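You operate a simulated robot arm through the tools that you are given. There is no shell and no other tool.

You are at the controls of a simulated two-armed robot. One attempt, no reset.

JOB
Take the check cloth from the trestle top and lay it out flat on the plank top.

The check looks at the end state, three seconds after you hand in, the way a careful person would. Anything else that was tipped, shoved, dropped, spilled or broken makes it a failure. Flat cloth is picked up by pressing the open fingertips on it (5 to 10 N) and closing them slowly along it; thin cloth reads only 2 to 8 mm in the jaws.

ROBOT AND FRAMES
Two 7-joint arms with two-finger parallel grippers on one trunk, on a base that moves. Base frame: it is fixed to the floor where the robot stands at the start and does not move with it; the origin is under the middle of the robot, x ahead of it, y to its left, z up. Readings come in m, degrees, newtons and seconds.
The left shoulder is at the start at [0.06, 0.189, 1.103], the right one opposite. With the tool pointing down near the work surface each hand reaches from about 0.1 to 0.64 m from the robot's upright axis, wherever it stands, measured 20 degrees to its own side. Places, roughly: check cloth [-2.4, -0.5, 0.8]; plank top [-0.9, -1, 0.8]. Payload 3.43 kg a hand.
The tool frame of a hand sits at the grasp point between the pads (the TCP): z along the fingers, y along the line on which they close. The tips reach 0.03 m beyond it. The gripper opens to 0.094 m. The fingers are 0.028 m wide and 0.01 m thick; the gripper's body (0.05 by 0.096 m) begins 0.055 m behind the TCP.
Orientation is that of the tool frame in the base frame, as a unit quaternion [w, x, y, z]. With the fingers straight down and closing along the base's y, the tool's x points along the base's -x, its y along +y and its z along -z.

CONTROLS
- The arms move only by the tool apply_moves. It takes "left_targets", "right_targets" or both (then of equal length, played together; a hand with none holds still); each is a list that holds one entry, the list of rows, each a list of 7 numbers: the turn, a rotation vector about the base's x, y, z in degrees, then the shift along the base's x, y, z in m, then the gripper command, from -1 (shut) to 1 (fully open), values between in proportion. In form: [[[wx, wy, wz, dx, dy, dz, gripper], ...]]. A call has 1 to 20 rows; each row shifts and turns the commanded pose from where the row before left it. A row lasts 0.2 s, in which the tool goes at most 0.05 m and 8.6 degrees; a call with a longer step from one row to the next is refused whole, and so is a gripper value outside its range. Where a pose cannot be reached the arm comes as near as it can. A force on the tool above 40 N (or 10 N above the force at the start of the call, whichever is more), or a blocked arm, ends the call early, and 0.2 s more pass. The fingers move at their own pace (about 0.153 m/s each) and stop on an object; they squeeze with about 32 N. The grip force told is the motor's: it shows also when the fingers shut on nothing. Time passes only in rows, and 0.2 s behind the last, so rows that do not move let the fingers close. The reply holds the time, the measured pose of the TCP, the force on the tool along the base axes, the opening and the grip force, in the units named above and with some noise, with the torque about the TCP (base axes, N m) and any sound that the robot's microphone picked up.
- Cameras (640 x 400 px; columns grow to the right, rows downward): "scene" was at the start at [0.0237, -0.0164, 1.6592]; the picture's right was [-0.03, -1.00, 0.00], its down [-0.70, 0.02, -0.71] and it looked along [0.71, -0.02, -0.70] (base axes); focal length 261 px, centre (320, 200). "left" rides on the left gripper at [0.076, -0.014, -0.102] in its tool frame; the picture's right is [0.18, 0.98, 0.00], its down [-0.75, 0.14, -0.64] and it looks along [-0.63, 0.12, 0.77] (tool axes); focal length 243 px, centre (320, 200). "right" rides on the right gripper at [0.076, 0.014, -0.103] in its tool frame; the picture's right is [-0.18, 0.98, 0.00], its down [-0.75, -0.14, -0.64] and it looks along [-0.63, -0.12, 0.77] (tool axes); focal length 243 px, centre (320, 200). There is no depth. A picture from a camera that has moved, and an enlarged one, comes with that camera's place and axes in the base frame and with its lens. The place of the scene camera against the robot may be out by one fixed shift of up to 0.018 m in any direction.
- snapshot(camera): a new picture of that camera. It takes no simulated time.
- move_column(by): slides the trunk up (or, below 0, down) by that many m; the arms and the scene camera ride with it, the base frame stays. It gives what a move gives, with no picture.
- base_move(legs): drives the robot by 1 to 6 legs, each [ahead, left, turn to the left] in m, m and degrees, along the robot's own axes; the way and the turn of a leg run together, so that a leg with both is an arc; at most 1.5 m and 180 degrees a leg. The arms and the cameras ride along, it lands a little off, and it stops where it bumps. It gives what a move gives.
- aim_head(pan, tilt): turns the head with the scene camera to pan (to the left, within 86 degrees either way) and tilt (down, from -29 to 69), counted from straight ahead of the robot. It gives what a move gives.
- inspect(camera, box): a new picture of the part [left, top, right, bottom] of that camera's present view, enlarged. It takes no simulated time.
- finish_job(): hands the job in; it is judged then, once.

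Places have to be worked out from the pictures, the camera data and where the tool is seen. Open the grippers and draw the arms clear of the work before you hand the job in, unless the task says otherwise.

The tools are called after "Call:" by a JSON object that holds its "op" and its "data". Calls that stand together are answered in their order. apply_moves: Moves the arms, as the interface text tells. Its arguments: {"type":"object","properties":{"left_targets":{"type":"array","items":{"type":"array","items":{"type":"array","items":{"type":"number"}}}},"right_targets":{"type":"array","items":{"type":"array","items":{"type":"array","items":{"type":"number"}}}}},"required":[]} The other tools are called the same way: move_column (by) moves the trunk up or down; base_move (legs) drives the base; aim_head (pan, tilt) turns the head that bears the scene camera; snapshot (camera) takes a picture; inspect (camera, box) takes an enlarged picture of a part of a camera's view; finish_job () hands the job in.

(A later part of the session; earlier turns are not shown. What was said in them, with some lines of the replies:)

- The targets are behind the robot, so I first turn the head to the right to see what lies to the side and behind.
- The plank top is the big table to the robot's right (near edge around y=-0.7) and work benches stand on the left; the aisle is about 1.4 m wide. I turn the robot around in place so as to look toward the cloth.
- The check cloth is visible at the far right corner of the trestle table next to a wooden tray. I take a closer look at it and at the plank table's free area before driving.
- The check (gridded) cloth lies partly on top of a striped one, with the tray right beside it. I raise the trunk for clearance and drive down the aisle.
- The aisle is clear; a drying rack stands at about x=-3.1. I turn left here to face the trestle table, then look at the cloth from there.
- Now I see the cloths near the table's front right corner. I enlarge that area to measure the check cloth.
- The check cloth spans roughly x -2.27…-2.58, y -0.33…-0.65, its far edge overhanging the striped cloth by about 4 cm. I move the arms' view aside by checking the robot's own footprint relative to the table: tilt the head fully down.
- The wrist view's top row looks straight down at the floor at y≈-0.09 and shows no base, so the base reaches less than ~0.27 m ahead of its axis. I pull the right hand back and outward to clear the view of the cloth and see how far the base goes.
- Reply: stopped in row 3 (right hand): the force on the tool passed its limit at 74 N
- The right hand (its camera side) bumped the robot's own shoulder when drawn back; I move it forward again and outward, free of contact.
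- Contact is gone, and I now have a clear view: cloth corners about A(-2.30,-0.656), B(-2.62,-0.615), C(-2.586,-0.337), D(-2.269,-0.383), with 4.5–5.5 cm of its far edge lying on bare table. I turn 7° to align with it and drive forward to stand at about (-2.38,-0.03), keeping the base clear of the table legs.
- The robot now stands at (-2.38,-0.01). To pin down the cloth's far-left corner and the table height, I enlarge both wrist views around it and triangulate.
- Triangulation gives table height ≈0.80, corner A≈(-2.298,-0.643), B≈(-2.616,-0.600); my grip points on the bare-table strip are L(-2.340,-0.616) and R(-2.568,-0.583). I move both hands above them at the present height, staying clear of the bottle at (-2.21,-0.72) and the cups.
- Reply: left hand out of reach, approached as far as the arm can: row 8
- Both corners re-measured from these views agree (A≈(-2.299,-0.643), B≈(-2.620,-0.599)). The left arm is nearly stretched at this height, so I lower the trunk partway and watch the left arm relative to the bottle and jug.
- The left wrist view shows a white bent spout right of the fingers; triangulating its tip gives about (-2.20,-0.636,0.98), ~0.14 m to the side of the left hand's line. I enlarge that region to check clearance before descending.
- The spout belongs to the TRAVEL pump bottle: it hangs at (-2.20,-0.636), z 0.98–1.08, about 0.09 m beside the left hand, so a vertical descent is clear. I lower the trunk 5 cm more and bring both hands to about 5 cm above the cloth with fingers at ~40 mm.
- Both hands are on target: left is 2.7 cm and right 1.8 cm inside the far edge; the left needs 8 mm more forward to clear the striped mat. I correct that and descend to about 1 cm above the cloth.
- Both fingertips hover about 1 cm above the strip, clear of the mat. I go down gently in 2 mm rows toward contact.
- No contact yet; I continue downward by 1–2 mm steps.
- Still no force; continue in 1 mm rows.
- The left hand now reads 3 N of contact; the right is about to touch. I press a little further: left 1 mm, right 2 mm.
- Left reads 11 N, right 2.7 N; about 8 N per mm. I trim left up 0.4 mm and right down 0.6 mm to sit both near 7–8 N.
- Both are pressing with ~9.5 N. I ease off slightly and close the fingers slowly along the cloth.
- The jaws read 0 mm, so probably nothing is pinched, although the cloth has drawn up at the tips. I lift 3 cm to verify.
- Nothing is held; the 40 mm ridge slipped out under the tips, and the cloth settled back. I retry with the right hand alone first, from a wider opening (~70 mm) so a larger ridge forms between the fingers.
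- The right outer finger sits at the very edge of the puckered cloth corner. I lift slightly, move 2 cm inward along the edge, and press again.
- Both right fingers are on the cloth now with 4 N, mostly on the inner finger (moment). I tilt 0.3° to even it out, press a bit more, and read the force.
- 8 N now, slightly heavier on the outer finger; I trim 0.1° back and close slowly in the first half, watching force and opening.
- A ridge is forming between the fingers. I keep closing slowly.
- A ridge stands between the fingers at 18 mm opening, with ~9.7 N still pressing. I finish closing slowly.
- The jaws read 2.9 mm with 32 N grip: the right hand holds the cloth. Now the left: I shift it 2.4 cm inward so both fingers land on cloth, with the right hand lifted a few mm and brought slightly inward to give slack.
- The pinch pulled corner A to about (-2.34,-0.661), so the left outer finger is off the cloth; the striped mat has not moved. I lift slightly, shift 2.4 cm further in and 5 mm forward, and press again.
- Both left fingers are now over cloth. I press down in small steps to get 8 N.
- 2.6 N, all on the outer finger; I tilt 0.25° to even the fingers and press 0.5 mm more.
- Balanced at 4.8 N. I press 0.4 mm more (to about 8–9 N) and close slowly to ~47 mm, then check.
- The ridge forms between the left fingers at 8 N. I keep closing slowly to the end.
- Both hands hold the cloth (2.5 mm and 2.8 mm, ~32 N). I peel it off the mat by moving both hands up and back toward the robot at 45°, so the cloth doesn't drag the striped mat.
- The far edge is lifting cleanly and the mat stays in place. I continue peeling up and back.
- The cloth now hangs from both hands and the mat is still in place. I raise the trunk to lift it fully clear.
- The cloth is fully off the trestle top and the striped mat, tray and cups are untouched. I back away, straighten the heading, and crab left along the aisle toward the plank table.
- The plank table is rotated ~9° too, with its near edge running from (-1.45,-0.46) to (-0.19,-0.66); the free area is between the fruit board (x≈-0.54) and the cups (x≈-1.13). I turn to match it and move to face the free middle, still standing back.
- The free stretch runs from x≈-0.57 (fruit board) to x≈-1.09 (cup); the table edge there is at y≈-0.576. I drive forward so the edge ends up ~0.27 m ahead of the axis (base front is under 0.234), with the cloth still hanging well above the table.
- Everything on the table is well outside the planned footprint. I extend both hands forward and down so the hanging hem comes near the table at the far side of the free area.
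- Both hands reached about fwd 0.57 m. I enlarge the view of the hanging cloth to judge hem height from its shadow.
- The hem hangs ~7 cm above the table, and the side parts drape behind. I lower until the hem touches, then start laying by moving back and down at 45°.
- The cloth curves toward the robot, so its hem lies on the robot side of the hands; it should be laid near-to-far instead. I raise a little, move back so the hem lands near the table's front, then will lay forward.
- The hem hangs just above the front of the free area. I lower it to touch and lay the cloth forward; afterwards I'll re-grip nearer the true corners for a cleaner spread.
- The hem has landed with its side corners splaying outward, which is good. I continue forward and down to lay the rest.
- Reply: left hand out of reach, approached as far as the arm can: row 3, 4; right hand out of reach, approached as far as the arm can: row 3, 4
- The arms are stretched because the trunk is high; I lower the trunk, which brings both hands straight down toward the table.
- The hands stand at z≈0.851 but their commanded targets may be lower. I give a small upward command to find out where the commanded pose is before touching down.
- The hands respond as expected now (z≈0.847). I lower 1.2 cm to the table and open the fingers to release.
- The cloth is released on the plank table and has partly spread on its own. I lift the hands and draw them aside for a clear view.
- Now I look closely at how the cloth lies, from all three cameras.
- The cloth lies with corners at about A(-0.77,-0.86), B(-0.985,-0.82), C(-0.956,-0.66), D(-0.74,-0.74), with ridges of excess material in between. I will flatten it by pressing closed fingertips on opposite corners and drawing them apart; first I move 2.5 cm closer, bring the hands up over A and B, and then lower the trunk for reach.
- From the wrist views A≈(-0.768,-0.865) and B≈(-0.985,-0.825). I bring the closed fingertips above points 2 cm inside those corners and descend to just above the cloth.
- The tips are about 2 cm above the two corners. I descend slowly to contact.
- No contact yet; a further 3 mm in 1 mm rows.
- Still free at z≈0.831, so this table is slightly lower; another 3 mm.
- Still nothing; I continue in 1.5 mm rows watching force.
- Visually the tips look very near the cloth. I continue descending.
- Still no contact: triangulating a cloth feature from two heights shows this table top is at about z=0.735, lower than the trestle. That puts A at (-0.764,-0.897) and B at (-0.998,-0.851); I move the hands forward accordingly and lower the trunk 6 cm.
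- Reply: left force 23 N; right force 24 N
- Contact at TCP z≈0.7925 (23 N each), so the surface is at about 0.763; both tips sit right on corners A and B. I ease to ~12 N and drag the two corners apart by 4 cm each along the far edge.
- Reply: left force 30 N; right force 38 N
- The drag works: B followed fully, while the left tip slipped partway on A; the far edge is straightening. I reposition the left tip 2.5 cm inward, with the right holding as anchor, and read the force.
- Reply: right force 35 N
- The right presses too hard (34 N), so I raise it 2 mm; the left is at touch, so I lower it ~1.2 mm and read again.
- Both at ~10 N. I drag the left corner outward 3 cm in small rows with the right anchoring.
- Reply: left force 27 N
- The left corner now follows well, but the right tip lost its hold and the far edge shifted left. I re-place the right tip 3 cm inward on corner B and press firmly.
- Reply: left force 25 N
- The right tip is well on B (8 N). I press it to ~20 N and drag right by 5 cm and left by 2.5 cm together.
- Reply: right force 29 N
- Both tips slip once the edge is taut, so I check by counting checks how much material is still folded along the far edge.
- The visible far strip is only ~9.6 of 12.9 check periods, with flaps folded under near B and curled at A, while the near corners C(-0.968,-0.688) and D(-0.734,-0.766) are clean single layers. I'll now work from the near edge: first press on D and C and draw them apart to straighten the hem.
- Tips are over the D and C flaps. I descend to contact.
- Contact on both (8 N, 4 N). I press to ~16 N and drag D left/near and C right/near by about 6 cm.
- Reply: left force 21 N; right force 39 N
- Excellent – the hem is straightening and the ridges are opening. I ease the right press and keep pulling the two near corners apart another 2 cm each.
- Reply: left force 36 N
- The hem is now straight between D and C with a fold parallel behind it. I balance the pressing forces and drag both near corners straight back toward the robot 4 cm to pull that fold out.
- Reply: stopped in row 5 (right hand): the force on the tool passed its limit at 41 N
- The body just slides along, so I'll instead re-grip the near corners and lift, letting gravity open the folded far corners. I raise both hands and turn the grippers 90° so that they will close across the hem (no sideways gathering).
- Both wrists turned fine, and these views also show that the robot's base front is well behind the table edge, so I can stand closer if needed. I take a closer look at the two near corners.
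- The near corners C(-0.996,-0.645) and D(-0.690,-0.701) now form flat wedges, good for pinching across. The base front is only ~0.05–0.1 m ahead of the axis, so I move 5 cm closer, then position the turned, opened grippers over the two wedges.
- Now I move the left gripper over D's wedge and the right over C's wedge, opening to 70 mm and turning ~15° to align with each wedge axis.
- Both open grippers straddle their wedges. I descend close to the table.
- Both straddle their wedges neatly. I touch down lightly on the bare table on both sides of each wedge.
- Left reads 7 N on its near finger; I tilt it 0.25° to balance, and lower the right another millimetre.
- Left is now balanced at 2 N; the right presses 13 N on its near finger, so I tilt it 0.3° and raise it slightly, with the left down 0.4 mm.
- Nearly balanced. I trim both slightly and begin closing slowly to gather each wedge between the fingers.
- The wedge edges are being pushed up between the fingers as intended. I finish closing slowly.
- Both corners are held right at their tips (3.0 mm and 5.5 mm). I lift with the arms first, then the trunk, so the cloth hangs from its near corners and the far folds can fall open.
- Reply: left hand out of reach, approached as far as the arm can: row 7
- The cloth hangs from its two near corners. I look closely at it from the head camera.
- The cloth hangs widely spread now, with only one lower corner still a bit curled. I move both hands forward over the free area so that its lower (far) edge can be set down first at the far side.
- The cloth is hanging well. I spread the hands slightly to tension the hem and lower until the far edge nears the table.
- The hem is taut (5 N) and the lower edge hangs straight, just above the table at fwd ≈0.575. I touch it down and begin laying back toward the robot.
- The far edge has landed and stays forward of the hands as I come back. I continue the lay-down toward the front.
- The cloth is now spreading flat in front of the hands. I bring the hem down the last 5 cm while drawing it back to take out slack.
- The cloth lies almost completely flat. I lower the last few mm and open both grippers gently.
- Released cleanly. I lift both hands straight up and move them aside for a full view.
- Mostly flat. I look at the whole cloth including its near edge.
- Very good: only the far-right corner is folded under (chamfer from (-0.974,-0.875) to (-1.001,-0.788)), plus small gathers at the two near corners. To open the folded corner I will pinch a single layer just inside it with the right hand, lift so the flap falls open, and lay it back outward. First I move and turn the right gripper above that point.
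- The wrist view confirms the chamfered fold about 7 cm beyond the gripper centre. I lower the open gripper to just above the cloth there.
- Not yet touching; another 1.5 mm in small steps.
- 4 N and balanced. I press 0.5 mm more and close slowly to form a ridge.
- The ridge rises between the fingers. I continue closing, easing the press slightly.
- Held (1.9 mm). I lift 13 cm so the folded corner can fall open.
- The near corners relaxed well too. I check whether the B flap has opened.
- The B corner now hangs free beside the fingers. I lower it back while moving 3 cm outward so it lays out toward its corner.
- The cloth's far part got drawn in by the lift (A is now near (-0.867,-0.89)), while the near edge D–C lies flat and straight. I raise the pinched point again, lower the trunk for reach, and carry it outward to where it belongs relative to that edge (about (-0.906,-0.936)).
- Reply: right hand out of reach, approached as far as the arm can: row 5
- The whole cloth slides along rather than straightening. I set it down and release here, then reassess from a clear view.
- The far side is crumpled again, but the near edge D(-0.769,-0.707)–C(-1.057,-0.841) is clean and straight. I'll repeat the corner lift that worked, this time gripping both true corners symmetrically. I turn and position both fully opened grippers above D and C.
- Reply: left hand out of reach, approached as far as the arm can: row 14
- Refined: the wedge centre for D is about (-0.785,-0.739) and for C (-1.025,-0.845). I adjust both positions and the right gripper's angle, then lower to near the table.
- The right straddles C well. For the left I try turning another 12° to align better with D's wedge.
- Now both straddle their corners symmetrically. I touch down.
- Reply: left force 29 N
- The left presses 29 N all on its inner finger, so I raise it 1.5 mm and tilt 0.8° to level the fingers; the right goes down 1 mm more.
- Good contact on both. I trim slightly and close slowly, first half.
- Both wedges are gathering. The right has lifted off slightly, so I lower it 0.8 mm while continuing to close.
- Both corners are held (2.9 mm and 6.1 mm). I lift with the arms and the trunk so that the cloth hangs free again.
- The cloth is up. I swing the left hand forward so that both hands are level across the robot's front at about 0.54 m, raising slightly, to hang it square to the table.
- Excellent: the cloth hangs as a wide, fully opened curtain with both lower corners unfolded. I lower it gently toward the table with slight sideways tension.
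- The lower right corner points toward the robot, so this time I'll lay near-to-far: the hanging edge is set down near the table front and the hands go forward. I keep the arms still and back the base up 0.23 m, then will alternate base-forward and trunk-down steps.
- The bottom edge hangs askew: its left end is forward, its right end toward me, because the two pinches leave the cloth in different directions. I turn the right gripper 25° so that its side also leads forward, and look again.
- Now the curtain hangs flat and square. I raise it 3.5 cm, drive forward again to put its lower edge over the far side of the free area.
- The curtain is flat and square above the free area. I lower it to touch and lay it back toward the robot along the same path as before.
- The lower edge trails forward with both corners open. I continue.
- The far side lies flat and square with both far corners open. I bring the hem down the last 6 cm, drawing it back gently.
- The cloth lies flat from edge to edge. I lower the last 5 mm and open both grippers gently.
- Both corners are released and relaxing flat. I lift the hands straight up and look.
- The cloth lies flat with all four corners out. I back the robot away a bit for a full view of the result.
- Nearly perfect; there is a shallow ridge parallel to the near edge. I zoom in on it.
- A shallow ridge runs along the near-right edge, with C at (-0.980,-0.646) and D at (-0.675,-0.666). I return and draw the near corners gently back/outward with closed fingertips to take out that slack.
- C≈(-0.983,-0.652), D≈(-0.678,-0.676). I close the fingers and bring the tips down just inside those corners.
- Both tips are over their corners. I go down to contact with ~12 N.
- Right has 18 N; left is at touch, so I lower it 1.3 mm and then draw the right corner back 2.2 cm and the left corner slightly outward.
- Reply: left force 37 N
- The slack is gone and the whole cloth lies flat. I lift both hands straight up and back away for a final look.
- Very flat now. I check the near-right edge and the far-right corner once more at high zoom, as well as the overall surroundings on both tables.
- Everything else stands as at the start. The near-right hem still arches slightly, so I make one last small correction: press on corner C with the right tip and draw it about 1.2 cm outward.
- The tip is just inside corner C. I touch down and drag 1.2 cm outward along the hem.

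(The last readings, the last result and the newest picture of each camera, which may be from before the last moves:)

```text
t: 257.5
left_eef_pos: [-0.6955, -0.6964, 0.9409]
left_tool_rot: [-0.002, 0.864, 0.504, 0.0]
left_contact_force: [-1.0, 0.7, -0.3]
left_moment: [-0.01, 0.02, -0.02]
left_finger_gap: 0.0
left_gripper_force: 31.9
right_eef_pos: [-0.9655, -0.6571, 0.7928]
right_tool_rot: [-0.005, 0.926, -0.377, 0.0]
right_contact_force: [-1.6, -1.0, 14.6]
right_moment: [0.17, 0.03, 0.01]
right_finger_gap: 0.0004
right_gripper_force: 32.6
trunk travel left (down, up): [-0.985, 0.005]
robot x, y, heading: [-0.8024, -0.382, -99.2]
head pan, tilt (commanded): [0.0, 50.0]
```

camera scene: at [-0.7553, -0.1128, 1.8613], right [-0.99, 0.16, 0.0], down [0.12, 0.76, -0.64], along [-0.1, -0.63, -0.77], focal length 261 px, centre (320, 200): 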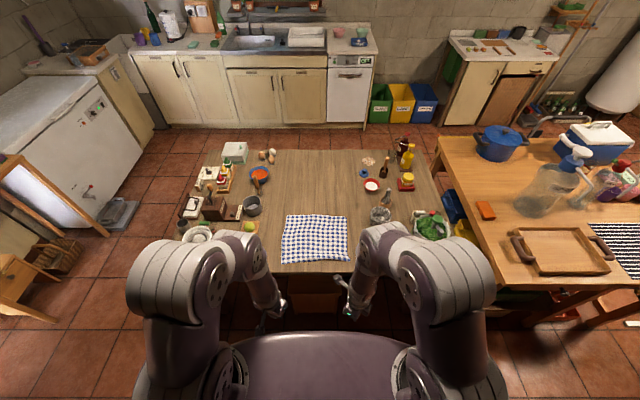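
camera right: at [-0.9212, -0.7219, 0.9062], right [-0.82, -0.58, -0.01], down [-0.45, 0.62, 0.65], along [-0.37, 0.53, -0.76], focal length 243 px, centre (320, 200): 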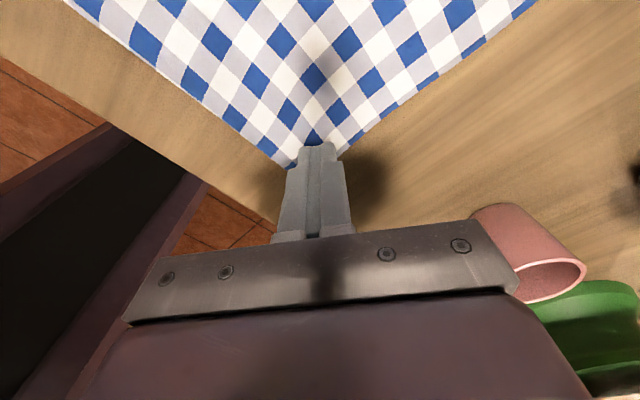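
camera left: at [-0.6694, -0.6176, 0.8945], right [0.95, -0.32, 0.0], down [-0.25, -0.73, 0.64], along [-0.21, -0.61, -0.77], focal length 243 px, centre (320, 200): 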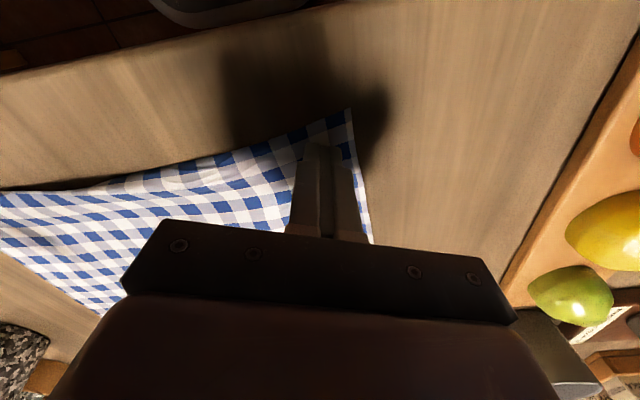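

Call:
{"op": "apply_moves", "data": {"right_targets": [[[0, 0, 0, -0.003, 0.0005, 0, -1], [0, 0, 0, -0.003, 0.0005, 0, -1], [0, 0, 0, -0.003, 0.0005, 0, -1], [0, 0, 0, -0.003, 0.0005, 0, -1], [0, 0, 0, 0, 0, 0, -1]]]}}

Call:
{"op": "snapshot", "data": {"camera": "right"}}

Call:
{"op": "snapshot", "data": {"camera": "left"}}

```text
t: 258.7
left_eef_pos: [-0.6957, -0.6966, 0.9401]
left_tool_rot: [-0.002, 0.864, 0.504, 0.001]
left_contact_force: [0.4, -0.7, 0.1]
left_moment: [0.01, 0.0, -0.01]
left_finger_gap: 0.0001
left_gripper_force: 32.0
right_eef_pos: [-0.9777, -0.6543, 0.793]
right_tool_rot: [-0.004, 0.927, -0.375, 0.0]
right_contact_force: [1.9, -0.4, 7.8]
right_moment: [0.1, -0.04, -0.04]
right_finger_gap: 0.0
right_gripper_force: 32.3
trunk travel left (down, up): [-0.985, 0.005]
robot x, y, heading: [-0.8007, -0.3838, -99.2]
head pan, tilt (commanded): [0.0, 50.0]
```

```text
taken
camera right: at [-0.9331, -0.7204, 0.8949], right [-0.82, -0.58, -0.01], down [-0.44, 0.62, 0.65], along [-0.37, 0.53, -0.76], focal length 243 px, centre (320, 200)
```

right: 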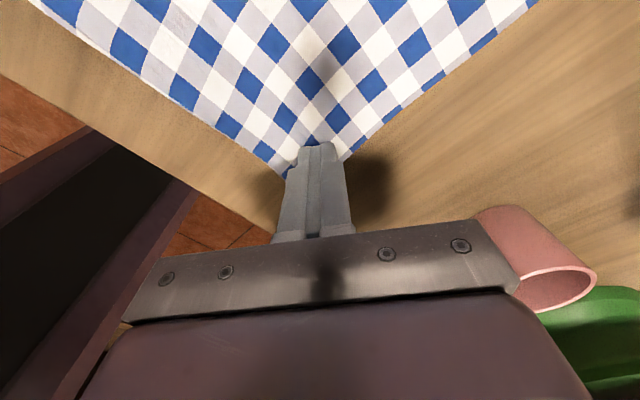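

```text
taken
camera left: at [-0.6692, -0.6235, 1.0434], right [0.95, -0.32, 0.0], down [-0.25, -0.73, 0.64], along [-0.21, -0.6, -0.77], focal length 243 px, centre (320, 200)
```

left: 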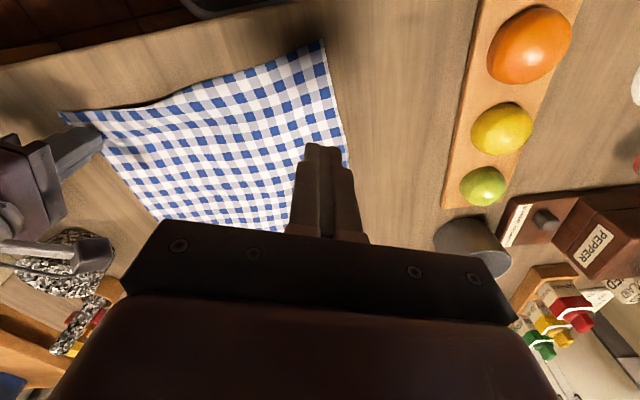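

The cloth is flat across. I lift the right hand straight up, back the robot away, and open both grippers clear of the table.

Call:
{"op": "apply_moves", "data": {"right_targets": [[[0, 0, 0, 0, 0, 0.01, -1], [0, 0, 0, 0, 0, 0.03, -1], [0, 0, 0, 0, 0, 0.04, -1], [0, 0, 0, 0, 0, 0.04, -1], [0, 0, 0, 0, 0, 0.03, -1], [0, 0, 0, 0, 0, 0, -1]]]}}

Call:
{"op": "base_move", "data": {"legs": [[-0.32, 0, 0]]}}

Call:
{"op": "apply_moves", "data": {"left_targets": [[[0, 0, 0, 0, 0, 0, 0], [0, 0, 0, 0, 0, 0, 1], [0, 0, 0, 0, 0, 0, 1], [0, 0, 0, 0, 0, 0, 1]]], "right_targets": [[[0, 0, 0, 0, 0, 0, 0], [0, 0, 0, 0, 0, 0, 1], [0, 0, 0, 0, 0, 0, 1], [0, 0, 0, 0, 0, 0, 1]]]}}

Call:
{"op": "inspect", "data": {"camera": "scene", "box": [278, 200, 358, 262]}}

Call:
{"op": "snapshot", "data": {"camera": "scene"}}

```text
t: 260.1
left_eef_pos: [-0.6954, -0.6956, 0.94]
left_tool_rot: [-0.003, 0.864, 0.504, 0.0]
left_contact_force: [0.7, -0.5, 0.4]
left_moment: [0.02, 0.0, 0.0]
left_finger_gap: 0.0
left_gripper_force: 32.8
right_eef_pos: [-0.978, -0.6546, 0.9432]
right_tool_rot: [-0.006, 0.926, -0.377, 0.0]
right_contact_force: [0.9, 1.0, -0.2]
right_moment: [-0.01, 0.01, 0.01]
right_finger_gap: 0.0
right_gripper_force: 32.0
trunk travel left (down, up): [-0.985, 0.005]
robot x, y, heading: [-0.8049, -0.3817, -99.2]
head pan, tilt (commanded): [0.0, 50.0]
```

```text
t: 262.2
left_eef_pos: [-0.6455, -0.3828, 0.9386]
left_tool_rot: [-0.002, 0.864, 0.504, 0.0]
left_contact_force: [0.1, 0.6, 0.2]
left_moment: [0.01, 0.02, -0.02]
left_finger_gap: 0.0
left_gripper_force: 32.1
right_eef_pos: [-0.9279, -0.343, 0.9431]
right_tool_rot: [-0.006, 0.927, -0.375, 0.0]
right_contact_force: [0.1, -1.3, -0.6]
right_moment: [0.02, 0.03, 0.03]
right_finger_gap: 0.0001
right_gripper_force: 32.0
trunk travel left (down, up): [-0.985, 0.005]
robot x, y, heading: [-0.7546, -0.0703, -99.2]
head pan, tilt (commanded): [0.0, 50.0]
```

```text
t: 263.2
left_eef_pos: [-0.646, -0.3826, 0.9388]
left_tool_rot: [-0.003, 0.864, 0.504, 0.0]
left_contact_force: [-0.5, 0.1, -0.2]
left_moment: [-0.01, -0.03, 0.01]
left_finger_gap: 0.094
left_gripper_force: 0.1
right_eef_pos: [-0.927, -0.3421, 0.9431]
right_tool_rot: [-0.004, 0.927, -0.376, 0.001]
right_contact_force: [0.2, 0.6, -1.0]
right_moment: [0.04, -0.01, -0.01]
right_finger_gap: 0.0943
right_gripper_force: 0.0
trunk travel left (down, up): [-0.985, 0.005]
robot x, y, heading: [-0.754, -0.0654, -99.1]
head pan, tilt (commanded): [0.0, 50.0]
```

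```text
6.45 times, centred on (318, 231) of scene
camera zoom: at [-0.7535, -0.1, 1.8613], right [-0.99, 0.16, 0.0], down [0.12, 0.76, -0.64], along [-0.1, -0.63, -0.77], focal length 1684 px, centre (333, 0)
```

zoom: 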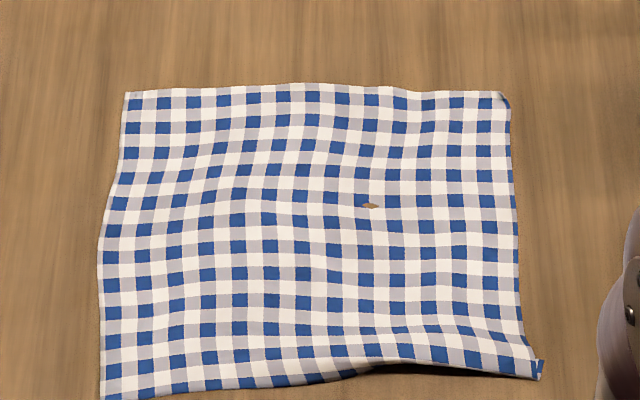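

```text
taken
camera scene: at [-0.7535, -0.1, 1.8613], right [-0.99, 0.16, 0.0], down [0.12, 0.76, -0.64], along [-0.1, -0.63, -0.77], focal length 261 px, centre (320, 200)
```

scene: 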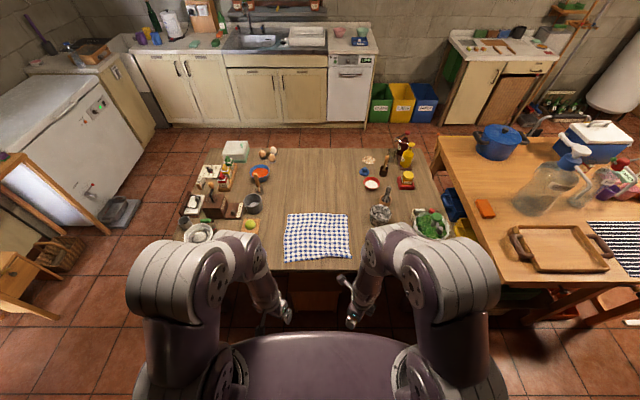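

The check cloth lies flat on the plank top and the grippers are open and clear. I take a last look at the trestle table to verify nothing there was disturbed.

Call:
{"op": "aim_head", "data": {"pan": -45, "tilt": 35}}

Call:
{"op": "snapshot", "data": {"camera": "scene"}}

Call:
{"op": "inspect", "data": {"camera": "scene", "box": [200, 100, 460, 260]}}

```text
t: 264.3
left_eef_pos: [-0.6452, -0.383, 0.9404]
left_tool_rot: [-0.003, 0.863, 0.505, 0.0]
left_contact_force: [0.3, 0.5, -0.8]
left_moment: [-0.01, 0.01, 0.0]
left_finger_gap: 0.094
left_gripper_force: 0.1
right_eef_pos: [-0.9278, -0.3413, 0.9425]
right_tool_rot: [-0.005, 0.927, -0.375, 0.0]
right_contact_force: [-0.7, 0.0, 0.1]
right_moment: [0.0, -0.03, 0.0]
right_finger_gap: 0.0939
right_gripper_force: 0.1
trunk travel left (down, up): [-0.985, 0.005]
robot x, y, heading: [-0.7538, -0.0694, -99.1]
head pan, tilt (commanded): [-45.0, 35.0]
```

```text
taken
camera scene: at [-0.8125, -0.0751, 1.883], right [-0.59, 0.81, 0.0], down [0.46, 0.34, -0.82], along [-0.66, -0.48, -0.57], focal length 261 px, centre (320, 200)
```

scene: 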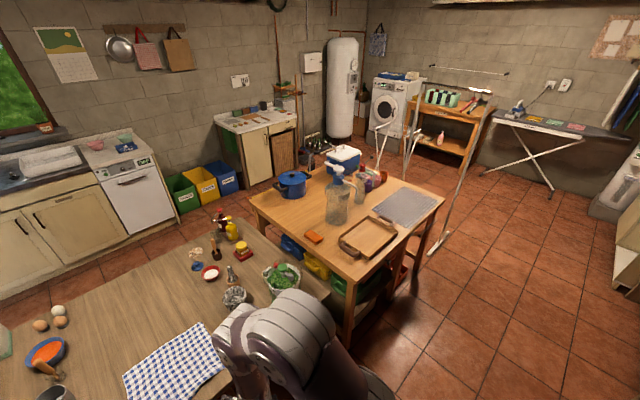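

```text
2.46 times, centred on (330, 180) of scene
camera zoom: at [-0.8125, -0.0751, 1.883], right [-0.59, 0.81, 0.0], down [0.46, 0.34, -0.82], along [-0.66, -0.48, -0.57], focal length 642 px, centre (295, 249)
```

zoom: 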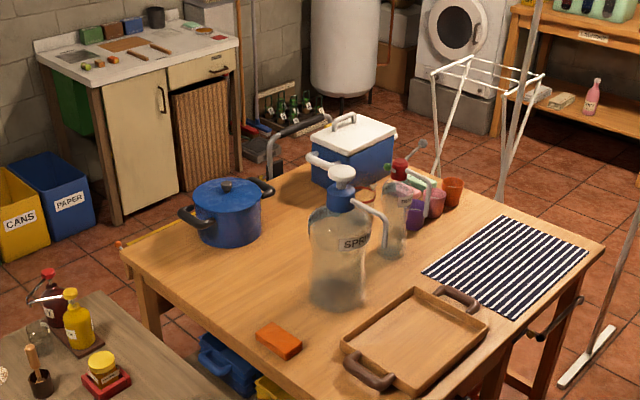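

The trestle top is undisturbed: the striped mat is flat, and the tray, bottles and cups stand where they were. The check cloth lies flat on the plank top and both grippers are open and clear, so I hand the job in.

Call:
{"op": "finish_job", "data": {}}

```text
The job is handed in.
```

The check cloth is now on the plank top, laid out flat in the clear space between the fruit board and the small cup. The job has been handed in.

- **Cloth:** all four corners are out. The front edge near its right corner still arches slightly. That front corner and the far right one each have a small curl.
- **Trestle top:** the striped cloth that lay under the check cloth is still flat. In the last pictures the tray, bottles and cups are all where they were.
- **Plank top:** everything else on the table looks unmoved.
- **Robot:** both grippers are open and the arms are back clear of the table.

Early on, the right hand bumped the robot's own shoulder, and that arm move stopped on the force limit. Nothing else was touched.
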